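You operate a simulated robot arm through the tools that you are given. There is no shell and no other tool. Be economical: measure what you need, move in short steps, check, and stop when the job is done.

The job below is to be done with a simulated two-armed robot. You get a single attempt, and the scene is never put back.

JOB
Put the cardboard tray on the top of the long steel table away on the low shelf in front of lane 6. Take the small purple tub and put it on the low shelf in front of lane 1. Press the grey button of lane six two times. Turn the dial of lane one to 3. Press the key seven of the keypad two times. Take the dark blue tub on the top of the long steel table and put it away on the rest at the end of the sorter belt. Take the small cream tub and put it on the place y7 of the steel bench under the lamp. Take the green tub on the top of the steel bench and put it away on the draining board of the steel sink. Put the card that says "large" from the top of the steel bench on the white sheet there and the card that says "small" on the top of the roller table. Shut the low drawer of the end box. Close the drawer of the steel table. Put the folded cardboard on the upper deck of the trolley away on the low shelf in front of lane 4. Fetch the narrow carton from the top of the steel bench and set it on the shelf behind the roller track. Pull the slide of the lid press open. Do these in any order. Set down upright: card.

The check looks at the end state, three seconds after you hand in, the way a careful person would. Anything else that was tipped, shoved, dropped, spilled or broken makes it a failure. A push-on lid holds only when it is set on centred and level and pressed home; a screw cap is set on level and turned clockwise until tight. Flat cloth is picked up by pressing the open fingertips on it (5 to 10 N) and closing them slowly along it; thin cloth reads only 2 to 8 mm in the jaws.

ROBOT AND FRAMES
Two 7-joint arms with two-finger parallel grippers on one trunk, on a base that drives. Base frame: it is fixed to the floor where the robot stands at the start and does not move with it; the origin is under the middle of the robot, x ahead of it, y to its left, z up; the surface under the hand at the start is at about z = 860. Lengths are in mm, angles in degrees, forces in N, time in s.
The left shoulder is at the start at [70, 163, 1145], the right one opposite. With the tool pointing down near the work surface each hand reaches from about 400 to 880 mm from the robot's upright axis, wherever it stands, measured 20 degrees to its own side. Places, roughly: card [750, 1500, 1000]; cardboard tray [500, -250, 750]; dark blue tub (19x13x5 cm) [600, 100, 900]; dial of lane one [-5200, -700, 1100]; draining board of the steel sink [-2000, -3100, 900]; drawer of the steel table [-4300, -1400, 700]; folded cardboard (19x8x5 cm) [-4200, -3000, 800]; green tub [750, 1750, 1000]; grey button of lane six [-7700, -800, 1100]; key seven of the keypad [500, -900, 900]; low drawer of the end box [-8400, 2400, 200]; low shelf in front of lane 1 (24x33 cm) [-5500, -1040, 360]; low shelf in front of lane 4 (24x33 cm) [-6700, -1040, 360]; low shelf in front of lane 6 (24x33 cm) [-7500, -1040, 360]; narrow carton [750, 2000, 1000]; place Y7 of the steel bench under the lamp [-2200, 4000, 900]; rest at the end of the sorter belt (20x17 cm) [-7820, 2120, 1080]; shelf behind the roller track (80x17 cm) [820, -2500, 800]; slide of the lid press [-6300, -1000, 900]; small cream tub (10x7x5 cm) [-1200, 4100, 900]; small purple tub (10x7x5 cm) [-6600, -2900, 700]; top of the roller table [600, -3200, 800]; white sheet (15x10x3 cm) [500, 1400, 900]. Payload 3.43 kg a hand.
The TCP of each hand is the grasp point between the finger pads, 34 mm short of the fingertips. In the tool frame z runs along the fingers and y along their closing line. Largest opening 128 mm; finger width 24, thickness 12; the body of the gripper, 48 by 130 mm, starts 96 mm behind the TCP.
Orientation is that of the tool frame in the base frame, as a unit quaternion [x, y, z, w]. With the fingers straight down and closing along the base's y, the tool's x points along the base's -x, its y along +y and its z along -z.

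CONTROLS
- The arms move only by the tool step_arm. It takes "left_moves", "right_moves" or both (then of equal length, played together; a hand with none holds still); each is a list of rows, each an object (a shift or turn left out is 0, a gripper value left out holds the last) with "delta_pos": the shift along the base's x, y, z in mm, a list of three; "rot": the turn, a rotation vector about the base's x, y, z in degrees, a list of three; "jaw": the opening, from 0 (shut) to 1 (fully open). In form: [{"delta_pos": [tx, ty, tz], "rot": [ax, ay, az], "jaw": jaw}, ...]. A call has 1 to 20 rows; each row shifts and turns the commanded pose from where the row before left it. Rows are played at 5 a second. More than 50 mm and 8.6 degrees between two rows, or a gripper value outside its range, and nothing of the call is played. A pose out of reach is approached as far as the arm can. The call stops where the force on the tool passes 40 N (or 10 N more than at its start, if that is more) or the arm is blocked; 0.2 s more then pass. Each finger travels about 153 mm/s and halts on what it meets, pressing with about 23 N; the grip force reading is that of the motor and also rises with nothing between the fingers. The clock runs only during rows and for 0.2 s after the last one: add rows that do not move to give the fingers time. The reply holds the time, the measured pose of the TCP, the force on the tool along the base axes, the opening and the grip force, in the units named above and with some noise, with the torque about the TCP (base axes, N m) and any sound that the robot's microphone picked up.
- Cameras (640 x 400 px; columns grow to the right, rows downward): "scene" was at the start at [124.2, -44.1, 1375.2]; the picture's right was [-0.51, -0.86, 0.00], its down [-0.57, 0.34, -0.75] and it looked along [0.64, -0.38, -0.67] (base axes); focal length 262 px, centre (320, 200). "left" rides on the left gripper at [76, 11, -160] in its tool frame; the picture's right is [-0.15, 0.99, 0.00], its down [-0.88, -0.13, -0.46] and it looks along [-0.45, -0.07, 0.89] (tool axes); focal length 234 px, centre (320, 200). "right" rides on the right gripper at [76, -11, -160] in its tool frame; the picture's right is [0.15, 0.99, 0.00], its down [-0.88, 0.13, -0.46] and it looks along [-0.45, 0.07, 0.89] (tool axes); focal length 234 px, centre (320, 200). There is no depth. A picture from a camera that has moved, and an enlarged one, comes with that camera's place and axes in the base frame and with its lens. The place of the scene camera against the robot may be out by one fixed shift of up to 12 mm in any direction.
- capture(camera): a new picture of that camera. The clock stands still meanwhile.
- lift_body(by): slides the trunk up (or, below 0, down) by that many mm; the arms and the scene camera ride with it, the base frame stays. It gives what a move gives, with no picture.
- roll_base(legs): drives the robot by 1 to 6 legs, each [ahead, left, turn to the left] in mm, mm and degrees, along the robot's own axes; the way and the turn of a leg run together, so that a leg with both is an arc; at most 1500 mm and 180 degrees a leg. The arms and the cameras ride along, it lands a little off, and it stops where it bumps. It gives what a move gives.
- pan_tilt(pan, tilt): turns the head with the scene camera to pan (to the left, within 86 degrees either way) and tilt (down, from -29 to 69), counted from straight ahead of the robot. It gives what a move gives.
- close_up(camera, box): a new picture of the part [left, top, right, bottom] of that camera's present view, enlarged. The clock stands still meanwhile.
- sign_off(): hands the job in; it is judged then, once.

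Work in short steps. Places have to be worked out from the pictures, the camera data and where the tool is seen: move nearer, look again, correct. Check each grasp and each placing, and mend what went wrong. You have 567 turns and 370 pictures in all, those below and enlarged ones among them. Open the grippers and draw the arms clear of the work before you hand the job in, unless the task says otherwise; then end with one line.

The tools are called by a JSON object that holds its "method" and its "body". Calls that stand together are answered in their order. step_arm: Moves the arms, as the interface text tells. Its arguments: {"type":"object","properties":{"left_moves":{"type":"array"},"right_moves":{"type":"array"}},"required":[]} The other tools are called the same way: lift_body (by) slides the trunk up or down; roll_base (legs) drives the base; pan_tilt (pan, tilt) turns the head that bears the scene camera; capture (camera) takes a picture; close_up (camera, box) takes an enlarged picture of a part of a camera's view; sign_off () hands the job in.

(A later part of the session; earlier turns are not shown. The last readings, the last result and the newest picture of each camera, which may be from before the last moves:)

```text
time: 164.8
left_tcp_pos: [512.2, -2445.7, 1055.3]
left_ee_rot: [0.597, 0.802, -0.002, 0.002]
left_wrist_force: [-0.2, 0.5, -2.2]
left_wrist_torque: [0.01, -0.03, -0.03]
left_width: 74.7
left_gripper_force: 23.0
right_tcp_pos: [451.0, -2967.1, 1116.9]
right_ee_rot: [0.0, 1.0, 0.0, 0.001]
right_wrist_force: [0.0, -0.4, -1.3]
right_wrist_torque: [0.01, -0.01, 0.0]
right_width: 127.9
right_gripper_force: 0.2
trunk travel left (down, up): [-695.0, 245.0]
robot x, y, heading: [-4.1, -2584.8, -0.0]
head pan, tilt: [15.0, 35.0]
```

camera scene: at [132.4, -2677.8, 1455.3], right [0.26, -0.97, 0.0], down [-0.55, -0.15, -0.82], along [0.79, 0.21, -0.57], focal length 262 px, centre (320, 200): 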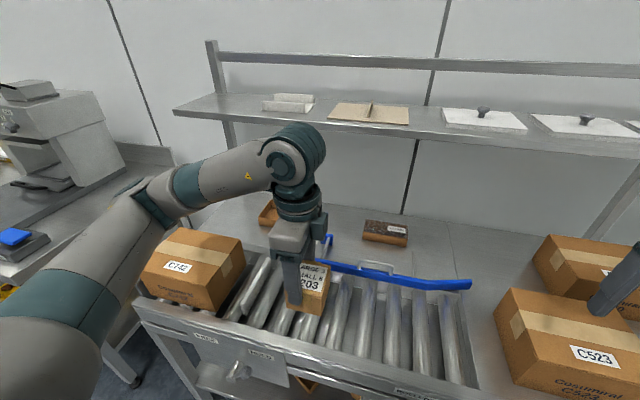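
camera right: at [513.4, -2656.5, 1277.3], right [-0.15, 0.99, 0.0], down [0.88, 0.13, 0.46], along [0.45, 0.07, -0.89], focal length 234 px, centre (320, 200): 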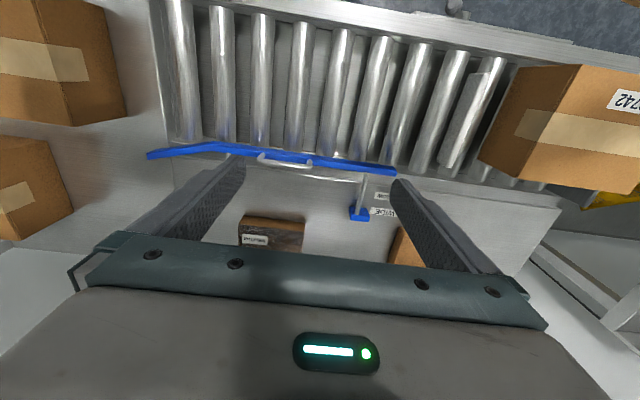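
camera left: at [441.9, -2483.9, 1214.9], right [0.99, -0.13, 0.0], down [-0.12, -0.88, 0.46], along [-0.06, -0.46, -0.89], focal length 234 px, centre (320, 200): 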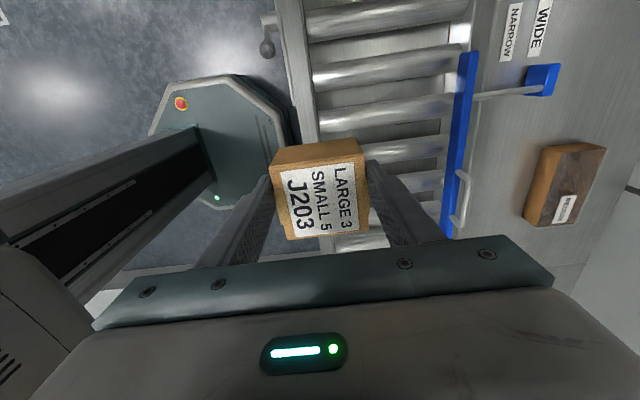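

That works. Go forward to x≈650 and y≈−2464, down to z≈925, then turn to −90°.

{"method": "step_arm", "body": {"left_moves": [{"delta_pos": [40, -5, 0]}, {"delta_pos": [40, -5, 0]}, {"delta_pos": [40, -5, -20]}, {"delta_pos": [18, -3, -40]}, {"delta_pos": [0, 0, -45]}, {"rot": [0, 0, -5.5], "delta_pos": [0, 0, -25]}, {"rot": [0, 0, -5.5]}, {"rot": [0, 0, -5.5]}, {}]}}

{"method": "capture", "body": {"camera": "scene"}}

{"method": "capture", "body": {"camera": "left"}}

```text
time: 166.8
left_tcp_pos: [524.2, -2442.5, 1007.6]
left_ee_rot: [0.602, 0.798, 0.03, 0.013]
left_wrist_force: [0.2, 0.3, -1.3]
left_wrist_torque: [0.06, -0.01, -0.04]
left_width: 74.9
left_gripper_force: 23.4
left hand out of reach, approached as far as the arm can: row 1, 2, 3, 4, 5, 6, 7, 8
right_tcp_pos: [450.5, -2966.9, 1117.4]
right_ee_rot: [0.0, 1.0, 0.0, 0.001]
right_wrist_force: [-0.2, -0.6, -0.8]
right_wrist_torque: [0.02, -0.02, -0.01]
right_width: 127.9
right_gripper_force: 0.2
trunk travel left (down, up): [-695.0, 245.0]
robot x, y, heading: [-4.8, -2583.6, 0.0]
head pan, tilt: [15.0, 35.0]
```

```text
289 pictures are left
camera scene: at [131.6, -2563.3, 1455.4], right [0.26, -0.97, 0.0], down [-0.55, -0.15, -0.82], along [0.79, 0.21, -0.57], focal length 262 px, centre (320, 200)
```

scene: 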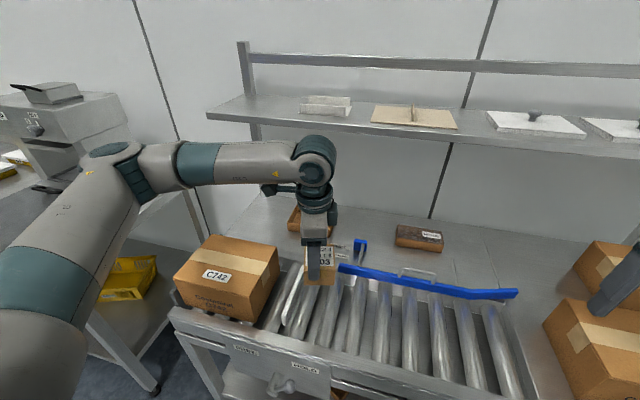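

```text
288 pictures are left
camera left: at [504.6, -2371.7, 1170.4], right [0.99, 0.13, 0.06], down [0.09, -0.9, 0.43], along [0.11, -0.42, -0.9], focal length 234 px, centre (320, 200)
```

left: 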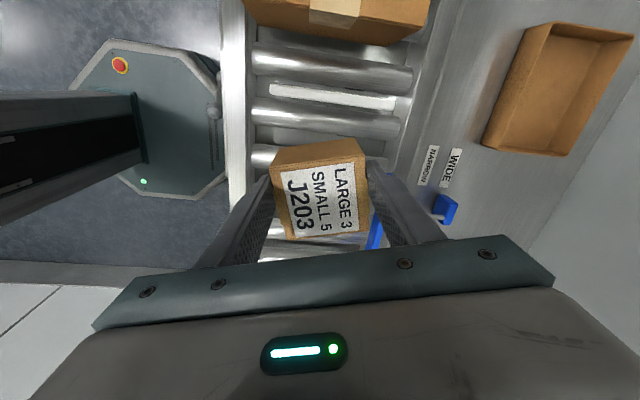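

The −90° side runs into joint limits; the +90° side should be free. I pull back a little and turn the other way.

{"method": "step_arm", "body": {"left_moves": [{"delta_pos": [-30, 0, 40]}, {"delta_pos": [-30, 0, 20]}, {"rot": [0, 0, 8.5]}, {"rot": [0, 0, 8.5]}, {"rot": [0, 0, 8.5]}, {"rot": [0, 0, 8.5]}, {"rot": [0, 0, 8.5]}, {"rot": [0, 0, 8.5]}, {"rot": [0, 0, 8.5]}, {"rot": [0, 0, 8.5]}, {}]}}

```text
time: 169.2
left_tcp_pos: [464.8, -2441.9, 1070.3]
left_ee_rot: [0.054, 0.998, 0.034, -0.007]
left_wrist_force: [0.2, 0.1, -1.2]
left_wrist_torque: [0.0, 0.01, 0.01]
left_width: 74.9
left_gripper_force: 22.8
right_tcp_pos: [451.6, -2967.6, 1116.5]
right_ee_rot: [0.0, 1.0, 0.0, 0.001]
right_wrist_force: [0.3, 0.0, -0.6]
right_wrist_torque: [0.0, -0.03, 0.02]
right_width: 128.0
right_gripper_force: 0.1
trunk travel left (down, up): [-695.0, 245.0]
robot x, y, heading: [-7.1, -2586.6, -0.1]
head pan, tilt: [15.0, 35.0]
```

A small tilt crept in (≈4°); I level it, then turn +96° to +90°.

{"method": "step_arm", "body": {"left_moves": [{"rot": [-3.95, -0.57, 0]}, {"rot": [0, 0, 8]}, {"rot": [0, 0, 8]}, {"rot": [0, 0, 8]}, {"rot": [0, 0, 8]}, {"rot": [0, 0, 8]}, {"rot": [0, 0, 8]}, {"rot": [0, 0, 8]}, {"rot": [0, 0, 8]}, {"rot": [0, 0, 8]}, {"rot": [0, 0, 8]}, {"rot": [0, 0, 8]}, {"rot": [0, 0, 8]}, {}]}}

{"method": "capture", "body": {"camera": "scene"}}

```text
time: 172.2
left_tcp_pos: [464.7, -2442.5, 1071.1]
left_ee_rot: [-0.707, 0.707, -0.001, 0.001]
left_wrist_force: [0.8, -0.2, -1.1]
left_wrist_torque: [-0.03, -0.01, 0.02]
left_width: 74.8
left_gripper_force: 22.8
right_tcp_pos: [452.3, -2967.5, 1114.8]
right_ee_rot: [0.0, 1.0, 0.0, 0.0]
right_wrist_force: [0.3, 0.8, 0.1]
right_wrist_torque: [0.02, -0.02, 0.01]
right_width: 128.2
right_gripper_force: 0.1
trunk travel left (down, up): [-695.0, 245.0]
robot x, y, heading: [-7.8, -2583.2, -0.0]
head pan, tilt: [15.0, 35.0]
```

```text
287 pictures are left
camera scene: at [132.0, -2563.4, 1455.4], right [0.26, -0.97, 0.0], down [-0.55, -0.15, -0.82], along [0.79, 0.21, -0.57], focal length 262 px, centre (320, 200)
```

scene: 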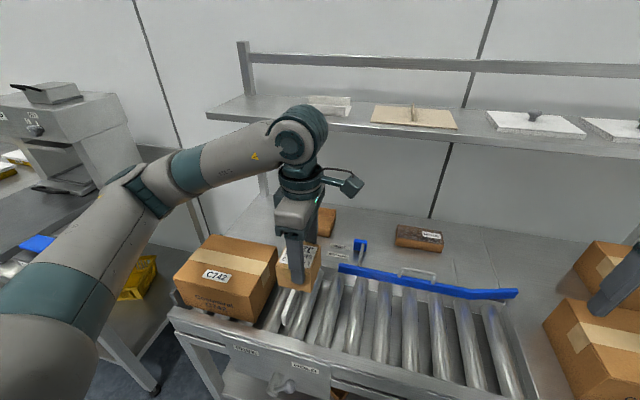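

Level at +90° with no limits. Now forward over the rollers and down to z≈925.

{"method": "step_arm", "body": {"left_moves": [{"delta_pos": [45, -5, 0]}, {"delta_pos": [45, -5, 0]}, {"delta_pos": [45, -6, -15]}, {"delta_pos": [40, -6, -25]}, {"delta_pos": [10, 0, -45]}, {"delta_pos": [0, 0, -45]}, {"delta_pos": [0, 0, -16]}, {}]}}

{"method": "capture", "body": {"camera": "scene"}}

{"method": "capture", "body": {"camera": "left"}}

```text
time: 174.0
left_tcp_pos: [649.8, -2464.7, 925.7]
left_ee_rot: [-0.706, 0.708, -0.001, 0.001]
left_wrist_force: [0.3, 0.2, -2.4]
left_wrist_torque: [-0.04, -0.02, -0.03]
left_width: 74.4
left_gripper_force: 22.8
right_tcp_pos: [450.7, -2966.8, 1115.7]
right_ee_rot: [0.0, 1.0, 0.0, 0.0]
right_wrist_force: [-0.1, -0.7, 0.1]
right_wrist_torque: [0.05, -0.02, 0.01]
right_width: 127.8
right_gripper_force: 0.2
trunk travel left (down, up): [-695.0, 245.0]
robot x, y, heading: [-6.3, -2583.6, -0.1]
head pan, tilt: [15.0, 35.0]
```

```text
286 pictures are left
camera scene: at [132.0, -2563.2, 1455.4], right [0.26, -0.97, 0.0], down [-0.55, -0.15, -0.82], along [0.79, 0.21, -0.57], focal length 262 px, centre (320, 200)
```

scene: 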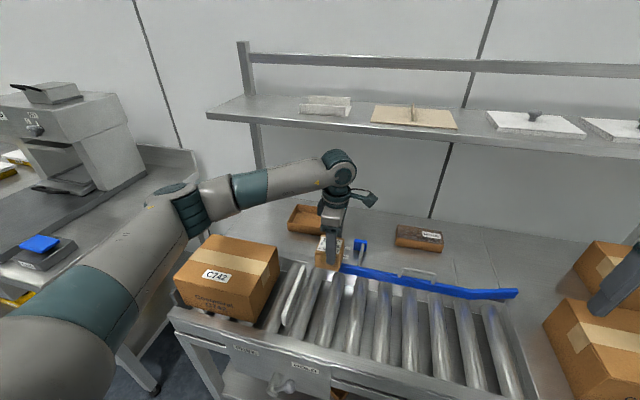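

```text
285 pictures are left
camera left: at [636.4, -2540.5, 1085.9], right [-0.99, 0.15, 0.0], down [0.13, 0.88, 0.46], along [0.07, 0.45, -0.89], focal length 234 px, centre (320, 200)
```

left: 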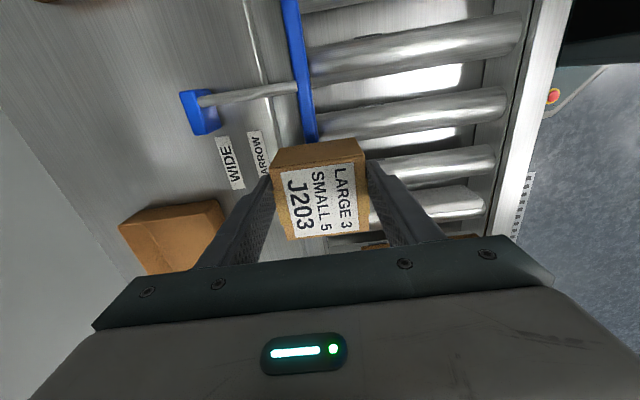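

Clear. Forward to x=705, then down to z=870 (7 mm above the surface), still in front of the overhead shelf.

{"method": "step_arm", "body": {"left_moves": [{"delta_pos": [28, 0, 0]}, {"delta_pos": [27, 0, 0]}, {"delta_pos": [0, 0, -30]}, {"delta_pos": [0, 0, -25]}, {}]}}

{"method": "capture", "body": {"camera": "left"}}

{"method": "close_up", "body": {"camera": "scene", "box": [240, 100, 480, 280]}}

```text
time: 175.2
left_tcp_pos: [704.5, -2465.6, 873.8]
left_ee_rot: [-0.707, 0.708, -0.002, 0.003]
left_wrist_force: [4.1, 2.2, 24.3]
left_wrist_torque: [0.06, 0.29, 0.03]
left_width: 75.1
left_gripper_force: 23.2
right_tcp_pos: [450.5, -2966.4, 1119.1]
right_ee_rot: [0.001, 1.0, 0.001, 0.001]
right_wrist_force: [0.1, -0.3, -0.2]
right_wrist_torque: [0.0, 0.02, -0.01]
right_width: 128.0
right_gripper_force: 0.0
trunk travel left (down, up): [-695.0, 245.0]
robot x, y, heading: [-4.4, -2584.9, -0.2]
head pan, tilt: [15.0, 35.0]
```

```text
284 pictures are left
camera left: at [691.7, -2540.8, 1034.4], right [-0.99, 0.15, -0.01], down [0.13, 0.88, 0.46], along [0.08, 0.45, -0.89], focal length 234 px, centre (320, 200)
```

left: 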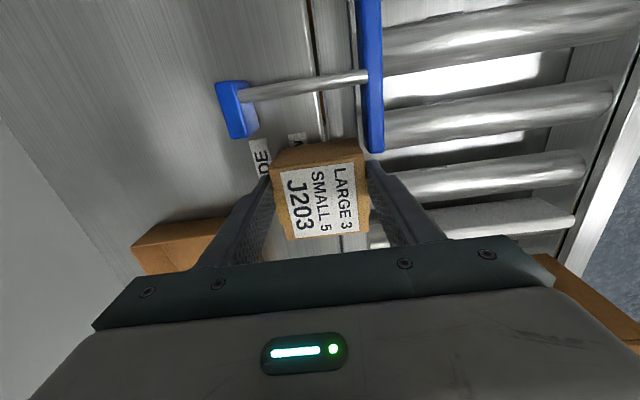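

```text
2.22 times, centred on (360, 190) of scene
camera zoom: at [129.9, -2563.4, 1456.1], right [0.26, -0.97, 0.0], down [-0.55, -0.15, -0.82], along [0.79, 0.21, -0.57], focal length 582 px, centre (231, 222)
```

zoom: 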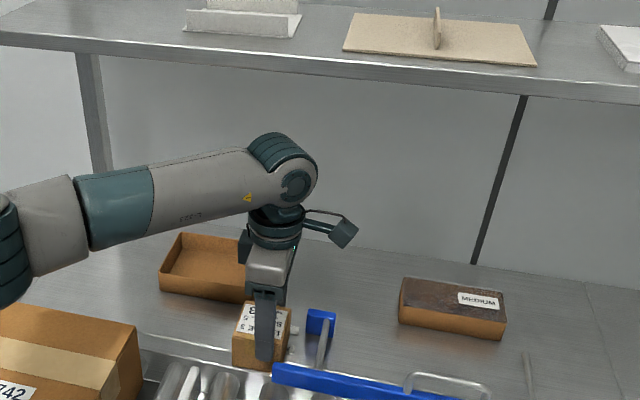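

Contact at z≈874 – probably the track's back frame. I raise 8 mm, slide forward to x=785, checking forces.

{"method": "step_arm", "body": {"left_moves": [{"delta_pos": [0, 0, 9]}, {"delta_pos": [20, 0, 0]}, {"delta_pos": [20, 0, 0]}, {"delta_pos": [20, 0, 0]}, {"delta_pos": [20, 0, 0]}, {}]}}

{"method": "capture", "body": {"camera": "left"}}

{"method": "close_up", "body": {"camera": "scene", "box": [240, 100, 480, 280]}}

```text
time: 176.6
left_tcp_pos: [785.1, -2463.4, 878.1]
left_ee_rot: [-0.706, 0.708, -0.001, 0.001]
left_wrist_force: [1.0, -0.5, -0.8]
left_wrist_torque: [-0.06, -0.01, -0.01]
left_width: 74.6
left_gripper_force: 23.5
right_tcp_pos: [452.0, -2967.4, 1116.3]
right_ee_rot: [-0.001, 1.0, 0.0, 0.001]
right_wrist_force: [-1.5, -0.9, 0.1]
right_wrist_torque: [-0.01, -0.02, 0.01]
right_width: 128.0
right_gripper_force: 0.0
trunk travel left (down, up): [-695.0, 245.0]
robot x, y, heading: [-5.0, -2586.4, 0.1]
head pan, tilt: [15.0, 35.0]
```

```text
282 pictures are left
camera left: at [773.0, -2539.5, 1038.5], right [-0.99, 0.15, 0.0], down [0.13, 0.88, 0.46], along [0.07, 0.45, -0.89], focal length 234 px, centre (320, 200)
```

left: 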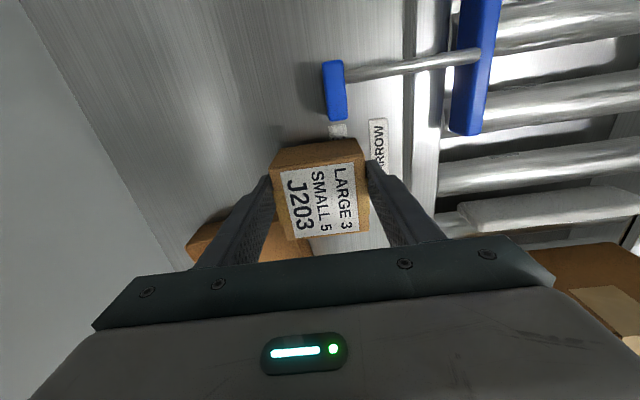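

```text
2.22 times, centred on (360, 190) of scene
camera zoom: at [132.0, -2562.7, 1455.4], right [0.26, -0.97, 0.0], down [-0.55, -0.15, -0.82], along [0.79, 0.21, -0.57], focal length 582 px, centre (231, 222)
```

zoom: 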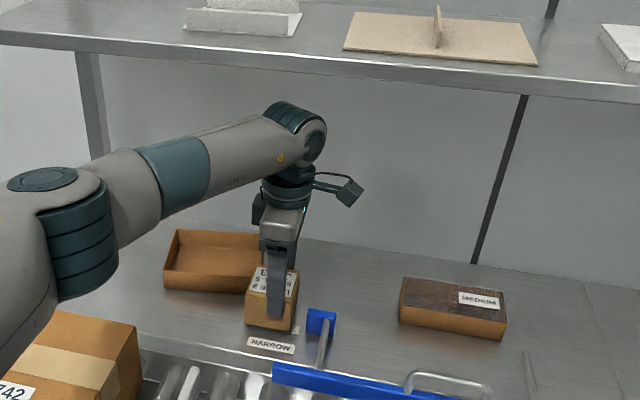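

Carton is between the tray and the lever. Lower in small rows to contact.

{"method": "step_arm", "body": {"left_moves": [{"delta_pos": [0, 0, -4]}, {"delta_pos": [0, 0, -3]}, {"delta_pos": [0, 0, -3]}, {"delta_pos": [0, 0, -3]}, {"delta_pos": [0, 0, -2]}, {}]}}

```text
time: 178.0
left_tcp_pos: [783.9, -2464.9, 867.9]
left_ee_rot: [-0.707, 0.708, -0.003, 0.003]
left_wrist_force: [7.0, 1.8, 24.9]
left_wrist_torque: [0.04, 0.37, 0.04]
left_width: 75.2
left_gripper_force: 23.2
right_tcp_pos: [449.0, -2967.1, 1116.3]
right_ee_rot: [0.0, 1.0, -0.001, 0.002]
right_wrist_force: [-0.7, 0.7, -0.1]
right_wrist_torque: [-0.01, -0.02, 0.02]
right_width: 127.9
right_gripper_force: 0.1
trunk travel left (down, up): [-695.0, 245.0]
robot x, y, heading: [-5.7, -2586.1, 0.0]
head pan, tilt: [15.0, 35.0]
```

Contact at 25 N. I ease off 3 mm, open fully, then tilt the hand back 15° so the wrist stays clear of the overhead shelf, and draw out upward.

{"method": "step_arm", "body": {"left_moves": [{"delta_pos": [0, 0, 3]}, {"jaw": 0.65}, {"jaw": 0.75}, {"jaw": 0.9}, {"jaw": 1}, {"rot": [0, -5, 0]}, {"rot": [0, -5, 0]}, {"rot": [0, -5, 0]}, {}]}}

{"method": "capture", "body": {"camera": "left"}}

{"method": "close_up", "body": {"camera": "scene", "box": [240, 100, 480, 280]}}

```text
time: 180.0
left_tcp_pos: [785.0, -2464.5, 866.3]
left_ee_rot: [-0.7, 0.702, -0.093, 0.095]
left_wrist_force: [-0.1, 0.0, -0.1]
left_wrist_torque: [-0.02, 0.04, 0.01]
left_width: 128.1
left_gripper_force: 0.1
right_tcp_pos: [452.9, -2967.0, 1115.4]
right_ee_rot: [0.0, 1.0, -0.001, 0.001]
right_wrist_force: [0.4, -0.1, 0.4]
right_wrist_torque: [0.02, 0.02, -0.03]
right_width: 127.9
right_gripper_force: 0.1
trunk travel left (down, up): [-695.0, 245.0]
robot x, y, heading: [-6.5, -2583.2, -0.0]
head pan, tilt: [15.0, 35.0]
```

```text
280 pictures are left
camera left: at [731.7, -2540.4, 1017.5], right [-0.95, 0.15, -0.26], down [0.01, 0.88, 0.48], along [0.3, 0.45, -0.84], focal length 234 px, centre (320, 200)
```

left: 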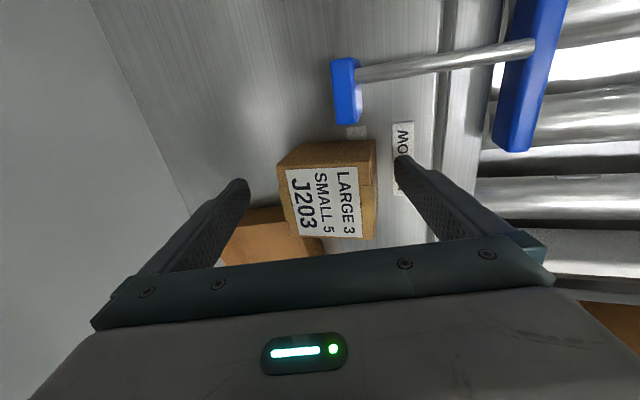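

```text
2.22 times, centred on (360, 190) of scene
camera zoom: at [132.2, -2563.7, 1455.4], right [0.26, -0.97, 0.0], down [-0.55, -0.15, -0.82], along [0.79, 0.21, -0.57], focal length 582 px, centre (231, 222)
```

zoom: 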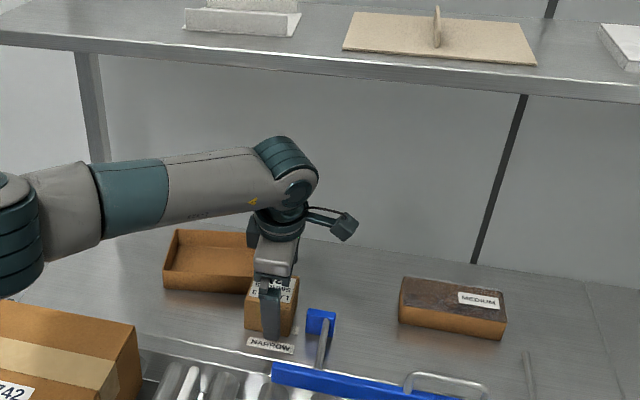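

Released and well clear. I draw the hand up along its axis, then back off to the robot, levelling later.

{"method": "step_arm", "body": {"left_moves": [{"delta_pos": [-6, 0, 22]}, {"delta_pos": [-6, 0, 22]}, {"delta_pos": [-7, 0, 24]}, {"delta_pos": [-30, 0, 20]}, {"delta_pos": [-40, 0, 20]}, {"delta_pos": [-40, 0, 20]}, {"delta_pos": [-40, 0, 20], "rot": [0, 5, 0]}, {"delta_pos": [-40, 0, 20], "rot": [0, 5, 0]}, {"delta_pos": [-40, 0, 0], "rot": [0, 5, 0]}, {}]}}

{"method": "close_up", "body": {"camera": "scene", "box": [240, 100, 480, 280]}}

```text
time: 182.2
left_tcp_pos: [534.4, -2464.3, 1033.0]
left_ee_rot: [-0.707, 0.707, 0.0, 0.001]
left_wrist_force: [0.1, -1.2, -0.7]
left_wrist_torque: [-0.01, -0.02, 0.03]
left_width: 127.9
left_gripper_force: 0.0
right_tcp_pos: [451.7, -2968.0, 1115.0]
right_ee_rot: [-0.001, 1.0, 0.0, 0.0]
right_wrist_force: [-0.3, 0.4, 0.0]
right_wrist_torque: [0.01, -0.01, 0.01]
right_width: 128.1
right_gripper_force: 0.0
trunk travel left (down, up): [-695.0, 245.0]
robot x, y, heading: [-4.5, -2586.2, 0.1]
head pan, tilt: [15.0, 35.0]
```

```text
2.22 times, centred on (360, 190) of scene
camera zoom: at [132.2, -2563.6, 1455.4], right [0.26, -0.97, 0.0], down [-0.55, -0.15, -0.82], along [0.79, 0.21, -0.57], focal length 582 px, centre (231, 222)
```

zoom: 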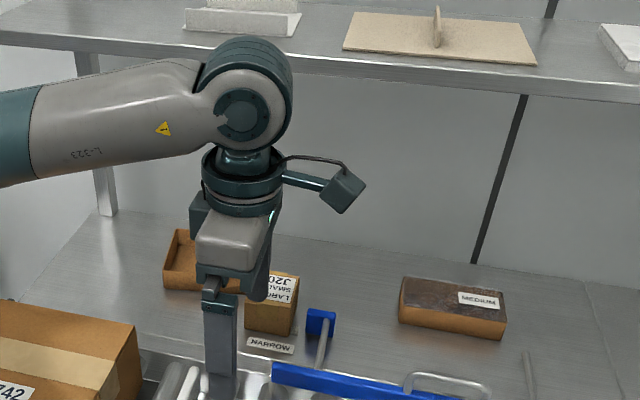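

Carton J203 stands on the shelf behind the track. I back off, turn the left hand back to yaw 0, and prepare to drive to the bench for the green tub.

{"method": "roll_base", "body": {"legs": [[-250, 0, 0]]}}

{"method": "step_arm", "body": {"left_moves": [{"rot": [0, 0, -8.2]}, {"rot": [0, 0, -8.2]}, {"rot": [0, 0, -8.2]}, {"rot": [0, 0, -8.2]}, {"rot": [0, 0, -8.2]}, {"rot": [0, 0, -8.2]}, {"rot": [0, 0, -8.2]}, {"rot": [0, 0, -8.2]}, {"rot": [0, 0, -8.2]}, {"rot": [0, 0, -8.2]}, {"rot": [0, 0, -8]}, {"delta_pos": [-30, 40, 20]}, {"delta_pos": [0, 40, 20]}, {"delta_pos": [0, 40, 20]}]}}

{"method": "roll_base", "body": {"legs": [[0, 1480, 0], [0, 1480, 0]]}}

```text
time: 184.0
left_tcp_pos: [286.9, -2461.9, 1034.4]
left_ee_rot: [0.708, -0.706, 0.001, -0.002]
left_wrist_force: [0.6, 0.9, -0.3]
left_wrist_torque: [0.0, 0.0, 0.0]
left_width: 128.1
left_gripper_force: 0.1
right_tcp_pos: [206.5, -2966.6, 1116.4]
right_ee_rot: [-0.003, 1.0, 0.0, 0.001]
right_wrist_force: [0.2, 0.3, -0.2]
right_wrist_torque: [0.0, -0.02, 0.0]
right_width: 128.0
right_gripper_force: 0.1
trunk travel left (down, up): [-695.0, 245.0]
robot x, y, heading: [-247.9, -2589.0, 0.2]
head pan, tilt: [15.0, 35.0]
```

```text
refused: row 12 steps farther than a row can; nothing moved
```

```text
time: 198.3
left_tcp_pos: [283.3, 498.1, 1033.0]
left_ee_rot: [0.708, -0.706, 0.002, -0.001]
left_wrist_force: [0.6, -0.8, -0.6]
left_wrist_torque: [0.0, 0.02, -0.03]
left_width: 127.9
left_gripper_force: 0.1
right_tcp_pos: [201.6, -3.7, 1116.5]
right_ee_rot: [-0.001, 1.0, 0.001, 0.001]
right_wrist_force: [-0.1, 0.2, -0.3]
right_wrist_torque: [-0.03, -0.02, -0.01]
right_width: 128.2
right_gripper_force: 0.1
trunk travel left (down, up): [-695.0, 245.0]
robot x, y, heading: [-254.7, 374.4, 0.0]
head pan, tilt: [15.0, 35.0]
```

Left hand still yawed; I turn it back now in the open, then go on to the bench.

{"method": "step_arm", "body": {"left_moves": [{"rot": [0, 0, -8.2]}, {"rot": [0, 0, -8.2]}, {"rot": [0, 0, -8.2]}, {"rot": [0, 0, -8.2]}, {"rot": [0, 0, -8.2]}, {"rot": [0, 0, -8.2]}, {"rot": [0, 0, -8.2]}, {"rot": [0, 0, -8.2]}, {"rot": [0, 0, -8.2]}, {"rot": [0, 0, -8.2]}, {"rot": [0, 0, -8]}, {"delta_pos": [-20, 30, 30]}, {"delta_pos": [0, 30, 35]}, {"delta_pos": [0, 30, 35]}]}}

{"method": "step_arm", "body": {"left_moves": [{"delta_pos": [0, 0, 48]}, {"delta_pos": [0, 0, 48]}], "right_moves": [{"delta_pos": [0, 0, 48]}, {"delta_pos": [0, 0, 48]}]}}

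{"method": "roll_base", "body": {"legs": [[0, 1130, 0], [255, 0, 0]]}}

{"method": "pan_tilt", "body": {"pan": 5, "tilt": 35}}

{"method": "capture", "body": {"camera": "scene"}}

{"method": "capture", "body": {"camera": "left"}}

```text
time: 201.3
left_tcp_pos: [262.8, 589.4, 1135.8]
left_ee_rot: [0.001, 1.0, -0.002, 0.001]
left_wrist_force: [0.0, 0.6, 0.4]
left_wrist_torque: [0.0, -0.02, 0.01]
left_width: 128.1
left_gripper_force: 0.2
right_tcp_pos: [200.4, -3.3, 1116.5]
right_ee_rot: [-0.001, 1.0, -0.001, 0.001]
right_wrist_force: [-0.3, -0.6, -0.4]
right_wrist_torque: [-0.02, -0.06, -0.04]
right_width: 127.9
right_gripper_force: 0.1
trunk travel left (down, up): [-695.0, 245.0]
robot x, y, heading: [-255.6, 376.4, 0.1]
head pan, tilt: [15.0, 35.0]
```

```text
time: 201.9
left_tcp_pos: [259.7, 589.3, 1231.4]
left_ee_rot: [-0.001, 1.0, -0.002, 0.001]
left_wrist_force: [-0.8, -0.1, -0.2]
left_wrist_torque: [-0.02, -0.04, -0.01]
left_width: 128.1
left_gripper_force: 0.0
right_tcp_pos: [198.3, -4.3, 1215.1]
right_ee_rot: [-0.001, 1.0, -0.001, 0.002]
right_wrist_force: [0.0, 0.5, 0.7]
right_wrist_torque: [0.03, -0.02, 0.0]
right_width: 127.8
right_gripper_force: 0.1
trunk travel left (down, up): [-695.0, 245.0]
robot x, y, heading: [-257.0, 379.0, 0.3]
head pan, tilt: [15.0, 35.0]
```

```text
time: 209.2
left_tcp_pos: [496.9, 1745.4, 1231.7]
left_ee_rot: [-0.007, 1.0, -0.002, 0.0]
left_wrist_force: [0.3, 0.4, -0.2]
left_wrist_torque: [0.02, -0.01, 0.01]
left_width: 127.7
left_gripper_force: 0.1
right_tcp_pos: [444.9, 1151.4, 1214.9]
right_ee_rot: [-0.009, 1.0, 0.0, 0.001]
right_wrist_force: [-0.6, -0.4, 0.6]
right_wrist_torque: [-0.03, 0.0, -0.03]
right_width: 128.1
right_gripper_force: 0.0
trunk travel left (down, up): [-695.0, 245.0]
robot x, y, heading: [-21.0, 1524.2, 0.8]
head pan, tilt: [15.0, 35.0]
```

```text
time: 209.9
left_tcp_pos: [498.0, 1745.4, 1230.7]
left_ee_rot: [-0.007, 1.0, -0.001, 0.0]
left_wrist_force: [0.2, -0.7, -1.2]
left_wrist_torque: [0.0, 0.02, 0.0]
left_width: 128.0
left_gripper_force: 0.0
right_tcp_pos: [445.2, 1150.8, 1214.3]
right_ee_rot: [-0.008, 1.0, -0.001, 0.0]
right_wrist_force: [0.2, 0.3, 0.1]
right_wrist_torque: [0.03, -0.01, -0.02]
right_width: 127.9
right_gripper_force: 0.1
trunk travel left (down, up): [-695.0, 245.0]
robot x, y, heading: [-17.0, 1525.9, 1.1]
head pan, tilt: [5.0, 35.0]
```

```text
277 pictures are left
camera scene: at [122.6, 1534.4, 1455.3], right [0.1, -0.99, 0.0], down [-0.57, -0.06, -0.82], along [0.81, 0.09, -0.57], focal length 262 px, centre (320, 200)
```

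scene: 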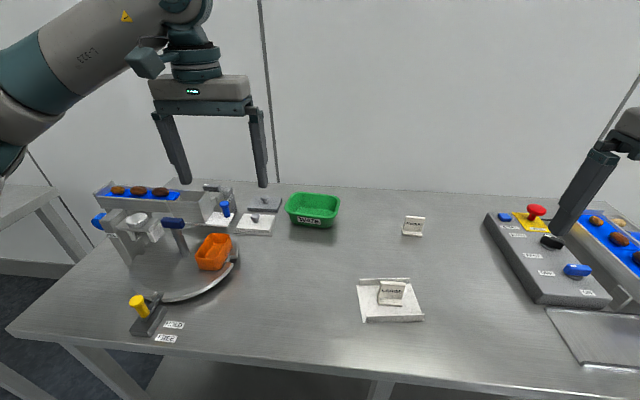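

```text
276 pictures are left
camera left: at [422.0, 1755.5, 1390.3], right [0.13, 0.99, 0.0], down [0.88, -0.12, 0.46], along [0.45, -0.06, -0.89], focal length 234 px, centre (320, 200)
```

left: 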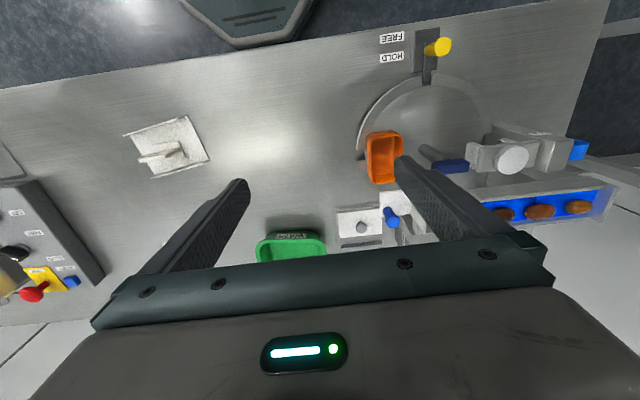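

The tub's left end is close to the lid board, so I'll take its right end (≈(755,1560)) with the right hand. I shift left 190 mm and straighten.

{"method": "roll_base", "body": {"legs": [[20, 190, -1]]}}

{"method": "step_arm", "body": {"right_moves": [{"delta_pos": [35, 30, 0]}, {"delta_pos": [35, 30, 0]}, {"delta_pos": [35, 30, 0]}, {"delta_pos": [35, 30, 0]}, {"delta_pos": [30, 30, -20]}, {"delta_pos": [0, 30, -35]}, {"delta_pos": [0, 20, -40]}, {}]}}

{"method": "capture", "body": {"camera": "right"}}

```text
time: 211.4
left_tcp_pos: [519.8, 1923.1, 1230.8]
left_ee_rot: [0.001, 1.0, 0.0, 0.002]
left_wrist_force: [0.7, -0.4, 0.1]
left_wrist_torque: [-0.02, 0.01, 0.0]
left_width: 128.1
left_gripper_force: 0.1
right_tcp_pos: [457.2, 1329.8, 1213.8]
right_ee_rot: [0.0, 1.0, 0.001, 0.001]
right_wrist_force: [-0.1, 0.0, 1.1]
right_wrist_torque: [0.01, 0.01, -0.02]
right_width: 128.1
right_gripper_force: 0.1
trunk travel left (down, up): [-695.0, 245.0]
robot x, y, heading: [3.4, 1714.0, -0.1]
head pan, tilt: [5.0, 35.0]
```

```text
time: 213.2
left_tcp_pos: [519.4, 1924.0, 1230.3]
left_ee_rot: [0.001, 1.0, -0.002, 0.0]
left_wrist_force: [0.1, 0.2, -0.5]
left_wrist_torque: [-0.04, 0.01, -0.01]
left_width: 127.9
left_gripper_force: 0.0
right_tcp_pos: [625.7, 1531.6, 1117.6]
right_ee_rot: [0.0, 1.0, 0.0, 0.0]
right_wrist_force: [-0.4, -0.4, 0.7]
right_wrist_torque: [0.01, 0.0, 0.01]
right_width: 128.0
right_gripper_force: 0.0
trunk travel left (down, up): [-695.0, 245.0]
robot x, y, heading: [-1.3, 1712.8, -0.1]
head pan, tilt: [5.0, 35.0]
```

```text
275 pictures are left
camera right: at [551.2, 1519.2, 1277.5], right [-0.15, 0.99, 0.0], down [0.88, 0.13, 0.46], along [0.45, 0.07, -0.89], focal length 234 px, centre (320, 200)
```

right: 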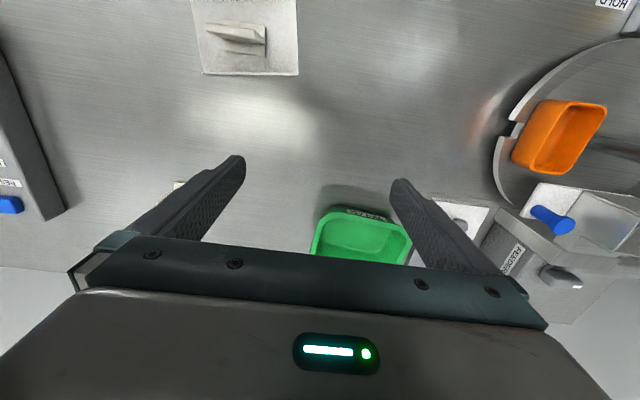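

Tub roughly x 734–855, y 1545–1712. I move the hand to just above its right end and look again.

{"method": "step_arm", "body": {"right_moves": [{"delta_pos": [40, 4, 0]}, {"delta_pos": [40, 4, 0]}, {"delta_pos": [40, 4, 0]}, {"delta_pos": [10, 0, -40]}, {}]}}

{"method": "capture", "body": {"camera": "right"}}

{"method": "close_up", "body": {"camera": "scene", "box": [300, 100, 460, 250]}}

```text
time: 214.4
left_tcp_pos: [519.3, 1923.9, 1230.6]
left_ee_rot: [0.002, 1.0, -0.002, 0.001]
left_wrist_force: [-0.8, 0.5, -0.2]
left_wrist_torque: [-0.01, -0.05, 0.0]
left_width: 128.0
left_gripper_force: 0.1
right_tcp_pos: [756.1, 1544.4, 1079.3]
right_ee_rot: [0.0, 1.0, 0.0, 0.002]
right_wrist_force: [-0.1, -0.2, -0.5]
right_wrist_torque: [-0.03, -0.02, 0.0]
right_width: 128.1
right_gripper_force: 0.1
trunk travel left (down, up): [-695.0, 245.0]
robot x, y, heading: [-1.8, 1714.4, 0.4]
head pan, tilt: [5.0, 35.0]
```

```text
274 pictures are left
camera right: at [680.5, 1532.5, 1239.1], right [-0.15, 0.99, 0.0], down [0.88, 0.13, 0.46], along [0.45, 0.07, -0.89], focal length 234 px, centre (320, 200)
```

right: 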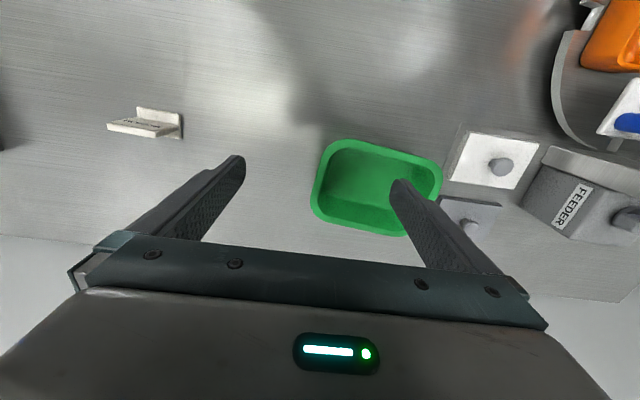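

```text
2.67 times, centred on (380, 175) of scene
camera zoom: at [139.2, 1720.1, 1455.5], right [0.09, -1.0, 0.0], down [-0.57, -0.05, -0.82], along [0.82, 0.07, -0.57], focal length 698 px, centre (160, 267)
```

zoom: 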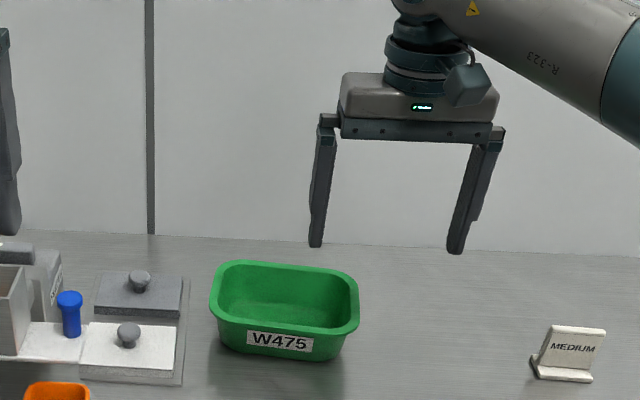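

Right end midpoint is (793,1545), edge yawed −5°, rim z≈955. I align yaw, half-close the jaws and come down astride the right wall.

{"method": "step_arm", "body": {"right_moves": [{"delta_pos": [37, 4, 0], "rot": [0, 0, -5], "jaw": 0.5}, {"delta_pos": [0, 0, -40]}, {"delta_pos": [0, 0, -30]}, {"delta_pos": [0, 0, -15]}, {}]}}

{"method": "capture", "body": {"camera": "right"}}

{"method": "close_up", "body": {"camera": "scene", "box": [340, 150, 468, 250]}}

```text
time: 215.7
left_tcp_pos: [519.3, 1924.1, 1229.8]
left_ee_rot: [0.0, 1.0, -0.002, 0.001]
left_wrist_force: [0.0, -0.8, -0.2]
left_wrist_torque: [-0.01, 0.05, -0.02]
left_width: 128.3
left_gripper_force: 0.0
right_tcp_pos: [792.8, 1547.8, 993.6]
right_ee_rot: [0.044, 0.999, 0.0, 0.001]
right_wrist_force: [1.0, -0.4, -0.3]
right_wrist_torque: [0.0, 0.01, 0.02]
right_width: 64.3
right_gripper_force: 0.1
trunk travel left (down, up): [-695.0, 245.0]
robot x, y, heading: [1.2, 1714.2, -0.0]
head pan, tilt: [5.0, 35.0]
```

```text
272 pictures are left
camera right: at [717.0, 1541.7, 1154.3], right [-0.06, 1.0, 0.0], down [0.89, 0.05, 0.46], along [0.46, 0.03, -0.89], focal length 234 px, centre (320, 200)
```

right: 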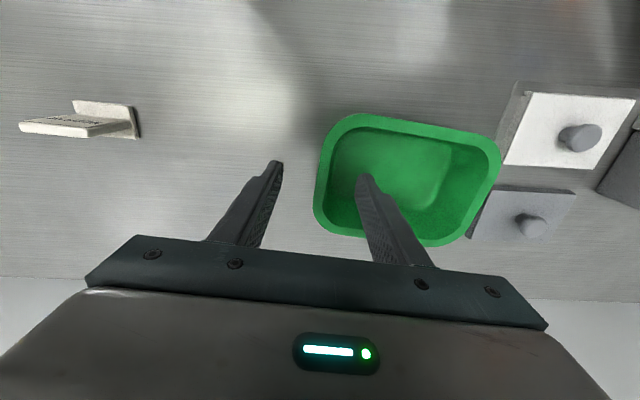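

```text
4.00 times, centred on (404, 200) of scene
camera zoom: at [139.8, 1719.5, 1455.4], right [0.09, -1.0, 0.0], down [-0.57, -0.05, -0.82], along [0.82, 0.07, -0.57], focal length 1047 px, centre (-16, 200)
```

zoom: 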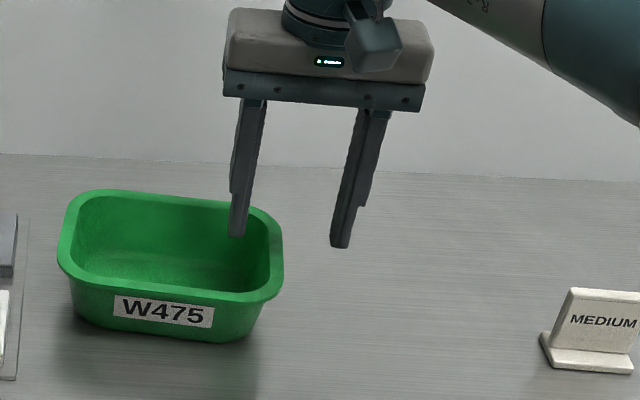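

Fingers straddle the right wall properly. Down 22 mm and close.

{"method": "step_arm", "body": {"right_moves": [{"delta_pos": [0, 0, -12]}, {"delta_pos": [0, 0, -12]}, {}]}}

{"method": "close_up", "body": {"camera": "scene", "box": [340, 150, 468, 250]}}

```text
time: 216.4
left_tcp_pos: [519.1, 1924.2, 1230.0]
left_ee_rot: [0.001, 1.0, -0.001, 0.002]
left_wrist_force: [-0.2, 0.5, -0.6]
left_wrist_torque: [0.01, -0.01, 0.02]
left_width: 127.9
left_gripper_force: 0.0
right_tcp_pos: [792.6, 1548.0, 971.2]
right_ee_rot: [0.044, 0.999, -0.001, 0.001]
right_wrist_force: [0.0, -0.3, 0.3]
right_wrist_torque: [0.0, 0.02, 0.01]
right_width: 63.7
right_gripper_force: 0.0
trunk travel left (down, up): [-695.0, 245.0]
robot x, y, heading: [0.1, 1716.1, 0.0]
head pan, tilt: [5.0, 35.0]
```

```text
4.00 times, centred on (404, 200) of scene
camera zoom: at [140.0, 1720.2, 1455.4], right [0.09, -1.0, 0.0], down [-0.57, -0.05, -0.82], along [0.82, 0.07, -0.57], focal length 1047 px, centre (-16, 200)
```

zoom: 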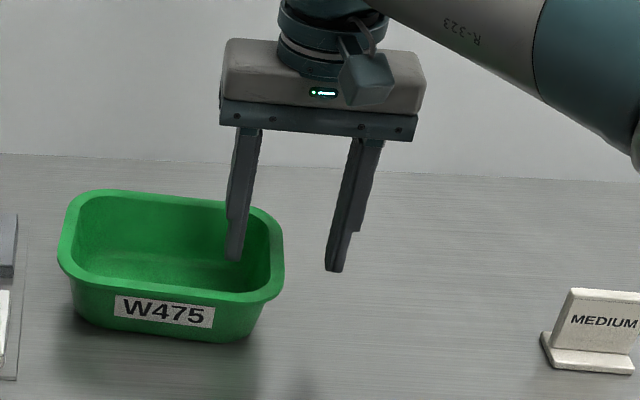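

Tips are ~18 mm below the rim. Closing.

{"method": "step_arm", "body": {"right_moves": [{"jaw": 0.4}, {"jaw": 0.3}, {"jaw": 0.2}, {"jaw": 0.1}, {"jaw": 0}, {}, {}]}}

{"method": "step_arm", "body": {"right_moves": [{"delta_pos": [0, 0, 10]}, {"delta_pos": [0, 0, 25]}, {}]}}

{"method": "close_up", "body": {"camera": "scene", "box": [300, 130, 460, 250]}}

```text
time: 218.1
left_tcp_pos: [519.3, 1923.9, 1229.6]
left_ee_rot: [0.001, 1.0, -0.001, 0.0]
left_wrist_force: [0.4, 0.6, 0.5]
left_wrist_torque: [-0.01, -0.01, 0.0]
left_width: 128.1
left_gripper_force: 0.0
right_tcp_pos: [793.0, 1548.0, 972.0]
right_ee_rot: [0.045, 0.999, 0.0, 0.001]
right_wrist_force: [0.1, 0.3, 1.2]
right_wrist_torque: [0.05, 0.07, 0.01]
right_width: 11.8
right_gripper_force: 23.4
trunk travel left (down, up): [-695.0, 245.0]
robot x, y, heading: [-2.0, 1711.4, 0.1]
head pan, tilt: [5.0, 35.0]
```

```text
time: 218.8
left_tcp_pos: [518.9, 1922.9, 1229.9]
left_ee_rot: [0.001, 1.0, -0.002, 0.0]
left_wrist_force: [-0.6, 0.8, -0.5]
left_wrist_torque: [0.0, 0.04, -0.02]
left_width: 128.2
left_gripper_force: 0.0
right_tcp_pos: [793.6, 1546.7, 1006.3]
right_ee_rot: [0.044, 0.999, 0.0, 0.001]
right_wrist_force: [0.3, 0.0, -2.1]
right_wrist_torque: [-0.07, 0.01, 0.03]
right_width: 11.7
right_gripper_force: 23.3
trunk travel left (down, up): [-695.0, 245.0]
robot x, y, heading: [1.1, 1712.9, -0.1]
head pan, tilt: [5.0, 35.0]
```

```text
3.33 times, centred on (380, 190) of scene
camera zoom: at [140.7, 1719.8, 1455.3], right [0.09, -1.0, 0.0], down [-0.57, -0.05, -0.82], along [0.82, 0.07, -0.57], focal length 873 px, centre (120, 233)
```

zoom: 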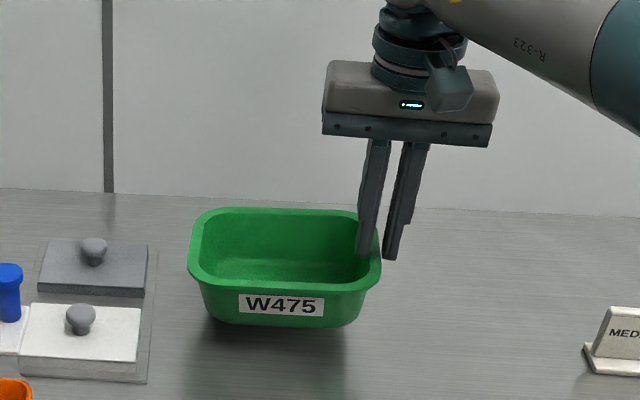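

The green tub is held level. I raise it, back off and look toward the lamp bench.

{"method": "step_arm", "body": {"right_moves": [{"delta_pos": [0, 0, 45]}, {"delta_pos": [0, 0, 45]}, {"delta_pos": [0, 0, 45]}, {"delta_pos": [0, 0, 40]}]}}

{"method": "roll_base", "body": {"legs": [[-430, 0, 0]]}}

{"method": "step_arm", "body": {"right_moves": [{"delta_pos": [-45, 0, 0]}, {"delta_pos": [-45, -10, 0]}, {"delta_pos": [-45, -10, 0]}, {"delta_pos": [-45, -10, 0]}, {"delta_pos": [-45, -10, 0]}, {"delta_pos": [-45, -20, 0]}, {"delta_pos": [-45, -20, 0]}]}}

{"method": "pan_tilt", "body": {"pan": 84, "tilt": 20}}

{"method": "capture", "body": {"camera": "scene"}}

```text
time: 219.8
left_tcp_pos: [518.7, 1926.2, 1231.1]
left_ee_rot: [0.001, 1.0, -0.003, 0.001]
left_wrist_force: [-0.5, 0.1, 0.1]
left_wrist_torque: [0.02, -0.03, 0.01]
left_width: 128.0
left_gripper_force: 0.1
right_tcp_pos: [793.9, 1549.1, 1181.0]
right_ee_rot: [0.043, 0.999, 0.0, 0.002]
right_wrist_force: [0.2, -1.0, -0.2]
right_wrist_torque: [-0.13, -0.02, 0.01]
right_width: 11.5
right_gripper_force: 23.0
trunk travel left (down, up): [-695.0, 245.0]
robot x, y, heading: [0.5, 1712.7, -0.3]
head pan, tilt: [5.0, 35.0]
```

```text
time: 222.4
left_tcp_pos: [98.7, 1921.1, 1231.6]
left_ee_rot: [0.006, 1.0, -0.002, 0.0]
left_wrist_force: [-0.1, -0.2, -0.3]
left_wrist_torque: [0.0, -0.03, 0.03]
left_width: 127.9
left_gripper_force: 0.1
right_tcp_pos: [369.4, 1541.5, 1179.0]
right_ee_rot: [0.049, 0.999, 0.0, 0.0]
right_wrist_force: [-0.6, -0.2, -1.0]
right_wrist_torque: [-0.09, -0.01, -0.02]
right_width: 11.4
right_gripper_force: 23.6
trunk travel left (down, up): [-695.0, 245.0]
robot x, y, heading: [-421.1, 1716.1, -0.6]
head pan, tilt: [5.0, 35.0]
```

```text
time: 224.1
left_tcp_pos: [95.6, 1918.8, 1231.7]
left_ee_rot: [0.006, 1.0, -0.002, 0.001]
left_wrist_force: [0.1, 0.3, 0.7]
left_wrist_torque: [0.05, -0.05, -0.01]
left_width: 128.0
left_gripper_force: 0.1
right_tcp_pos: [52.0, 1462.1, 1178.3]
right_ee_rot: [0.049, 0.999, 0.0, 0.002]
right_wrist_force: [-0.5, 0.2, -0.6]
right_wrist_torque: [-0.1, 0.0, -0.02]
right_width: 11.6
right_gripper_force: 23.1
trunk travel left (down, up): [-695.0, 245.0]
robot x, y, heading: [-424.9, 1714.4, -0.5]
head pan, tilt: [5.0, 35.0]
```

```text
time: 225.6
left_tcp_pos: [98.1, 1920.4, 1230.4]
left_ee_rot: [0.006, 1.0, -0.002, 0.0]
left_wrist_force: [-0.5, 0.3, -0.4]
left_wrist_torque: [0.01, 0.01, -0.01]
left_width: 127.9
left_gripper_force: 0.1
right_tcp_pos: [54.1, 1462.9, 1178.8]
right_ee_rot: [0.049, 0.999, 0.0, 0.001]
right_wrist_force: [-0.2, -0.3, -1.1]
right_wrist_torque: [-0.08, -0.01, 0.01]
right_width: 11.4
right_gripper_force: 22.4
trunk travel left (down, up): [-695.0, 245.0]
robot x, y, heading: [-421.2, 1714.2, -0.6]
head pan, tilt: [84.0, 20.0]
```

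```text
268 pictures are left
camera scene: at [-361.4, 1806.0, 1479.3], right [0.99, -0.12, 0.0], down [-0.04, -0.34, -0.94], along [0.11, 0.93, -0.34], focal length 262 px, centre (320, 200)
```

scene: 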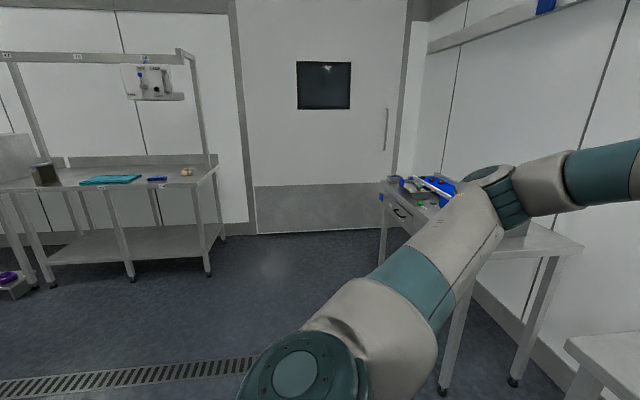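

The lamp bench front is at y≈3950, its right end at x≈−1100; the floor is free. I drive there and turn to face it.

{"method": "roll_base", "body": {"legs": [[0, 1000, 0], [0, 0, 90.5], [0, 800, 0], [450, 0, 0]]}}

{"method": "pan_tilt", "body": {"pan": 10, "tilt": 25}}

{"method": "capture", "body": {"camera": "scene"}}

```text
time: 240.8
left_tcp_pos: [-1417.6, 3711.5, 1231.5]
left_ee_rot: [-0.699, 0.715, 0.0, 0.002]
left_wrist_force: [-0.5, 0.0, -1.0]
left_wrist_torque: [-0.01, -0.01, -0.01]
left_width: 127.9
left_gripper_force: 0.1
right_tcp_pos: [-959.7, 3665.1, 1178.9]
right_ee_rot: [-0.67, 0.743, 0.001, 0.0]
right_wrist_force: [0.0, -0.2, -0.3]
right_wrist_torque: [-0.05, -0.09, 0.02]
right_width: 11.7
right_gripper_force: 22.7
trunk travel left (down, up): [-695.0, 245.0]
robot x, y, heading: [-1214.0, 3187.1, 89.1]
head pan, tilt: [84.0, 20.0]
```

```text
time: 242.3
left_tcp_pos: [-1418.4, 3711.8, 1230.6]
left_ee_rot: [-0.699, 0.715, -0.001, 0.003]
left_wrist_force: [0.6, 0.1, 0.3]
left_wrist_torque: [-0.02, -0.04, 0.04]
left_width: 128.1
left_gripper_force: 0.1
right_tcp_pos: [-959.8, 3665.6, 1178.7]
right_ee_rot: [-0.669, 0.743, 0.0, 0.001]
right_wrist_force: [0.4, 0.0, 0.2]
right_wrist_torque: [0.03, -0.02, 0.01]
right_width: 0.1
right_gripper_force: 23.3
trunk travel left (down, up): [-695.0, 245.0]
robot x, y, heading: [-1212.2, 3189.6, 88.9]
head pan, tilt: [10.0, 25.0]
```

```text
267 pictures are left
camera scene: at [-1227.9, 3328.3, 1471.2], right [0.99, 0.16, 0.0], down [0.07, -0.42, -0.91], along [-0.14, 0.9, -0.42], focal length 262 px, centre (320, 200)
```

scene: 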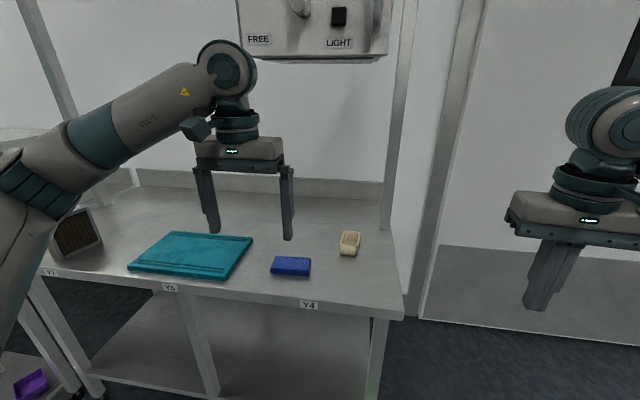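

The right jaws read 0 – the tub has slipped out at the end of the drive. I look at the floor below the right hand.

{"method": "pan_tilt", "body": {"pan": -35, "tilt": 60}}

{"method": "capture", "body": {"camera": "scene"}}

{"method": "capture", "body": {"camera": "right"}}

```text
time: 243.4
left_tcp_pos: [-1416.8, 3711.5, 1230.9]
left_ee_rot: [-0.699, 0.715, -0.001, 0.001]
left_wrist_force: [0.2, -0.7, -0.8]
left_wrist_torque: [-0.01, 0.02, -0.02]
left_width: 128.0
left_gripper_force: 0.0
right_tcp_pos: [-961.3, 3664.9, 1178.2]
right_ee_rot: [-0.669, 0.743, 0.0, 0.0]
right_wrist_force: [-0.5, 0.1, 0.1]
right_wrist_torque: [0.01, 0.01, -0.02]
right_width: 0.0
right_gripper_force: 23.0
trunk travel left (down, up): [-695.0, 245.0]
robot x, y, heading: [-1211.9, 3190.1, 88.9]
head pan, tilt: [-35.0, 60.0]
```

```text
266 pictures are left
camera scene: at [-1174.2, 3291.4, 1421.1], right [0.81, -0.59, 0.0], down [-0.51, -0.7, -0.5], along [0.29, 0.41, -0.87], focal length 262 px, centre (320, 200)
```

scene: 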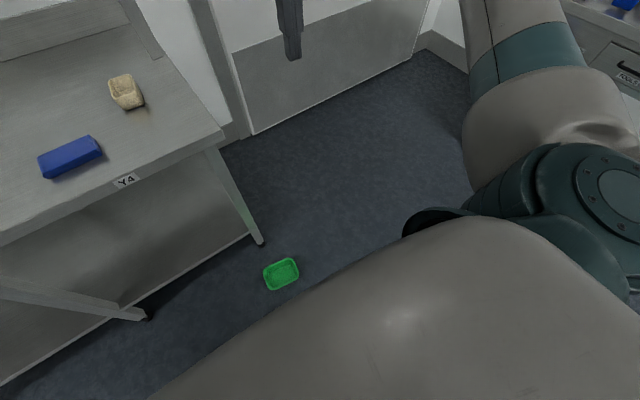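

```text
265 pictures are left
camera right: at [-955.9, 3587.1, 1338.8], right [-1.0, -0.04, 0.0], down [-0.04, 0.89, 0.46], along [-0.02, 0.46, -0.89], focal length 234 px, centre (320, 200)
```

right: 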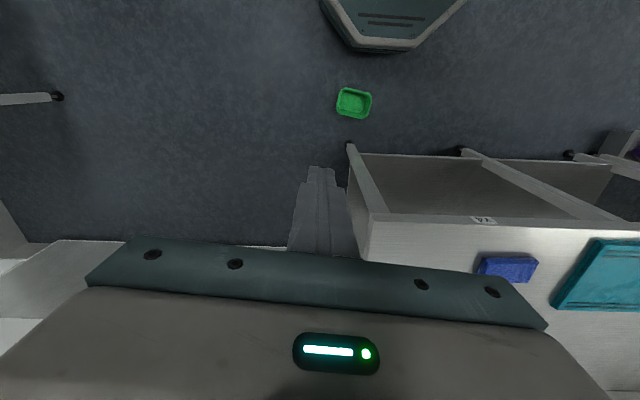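

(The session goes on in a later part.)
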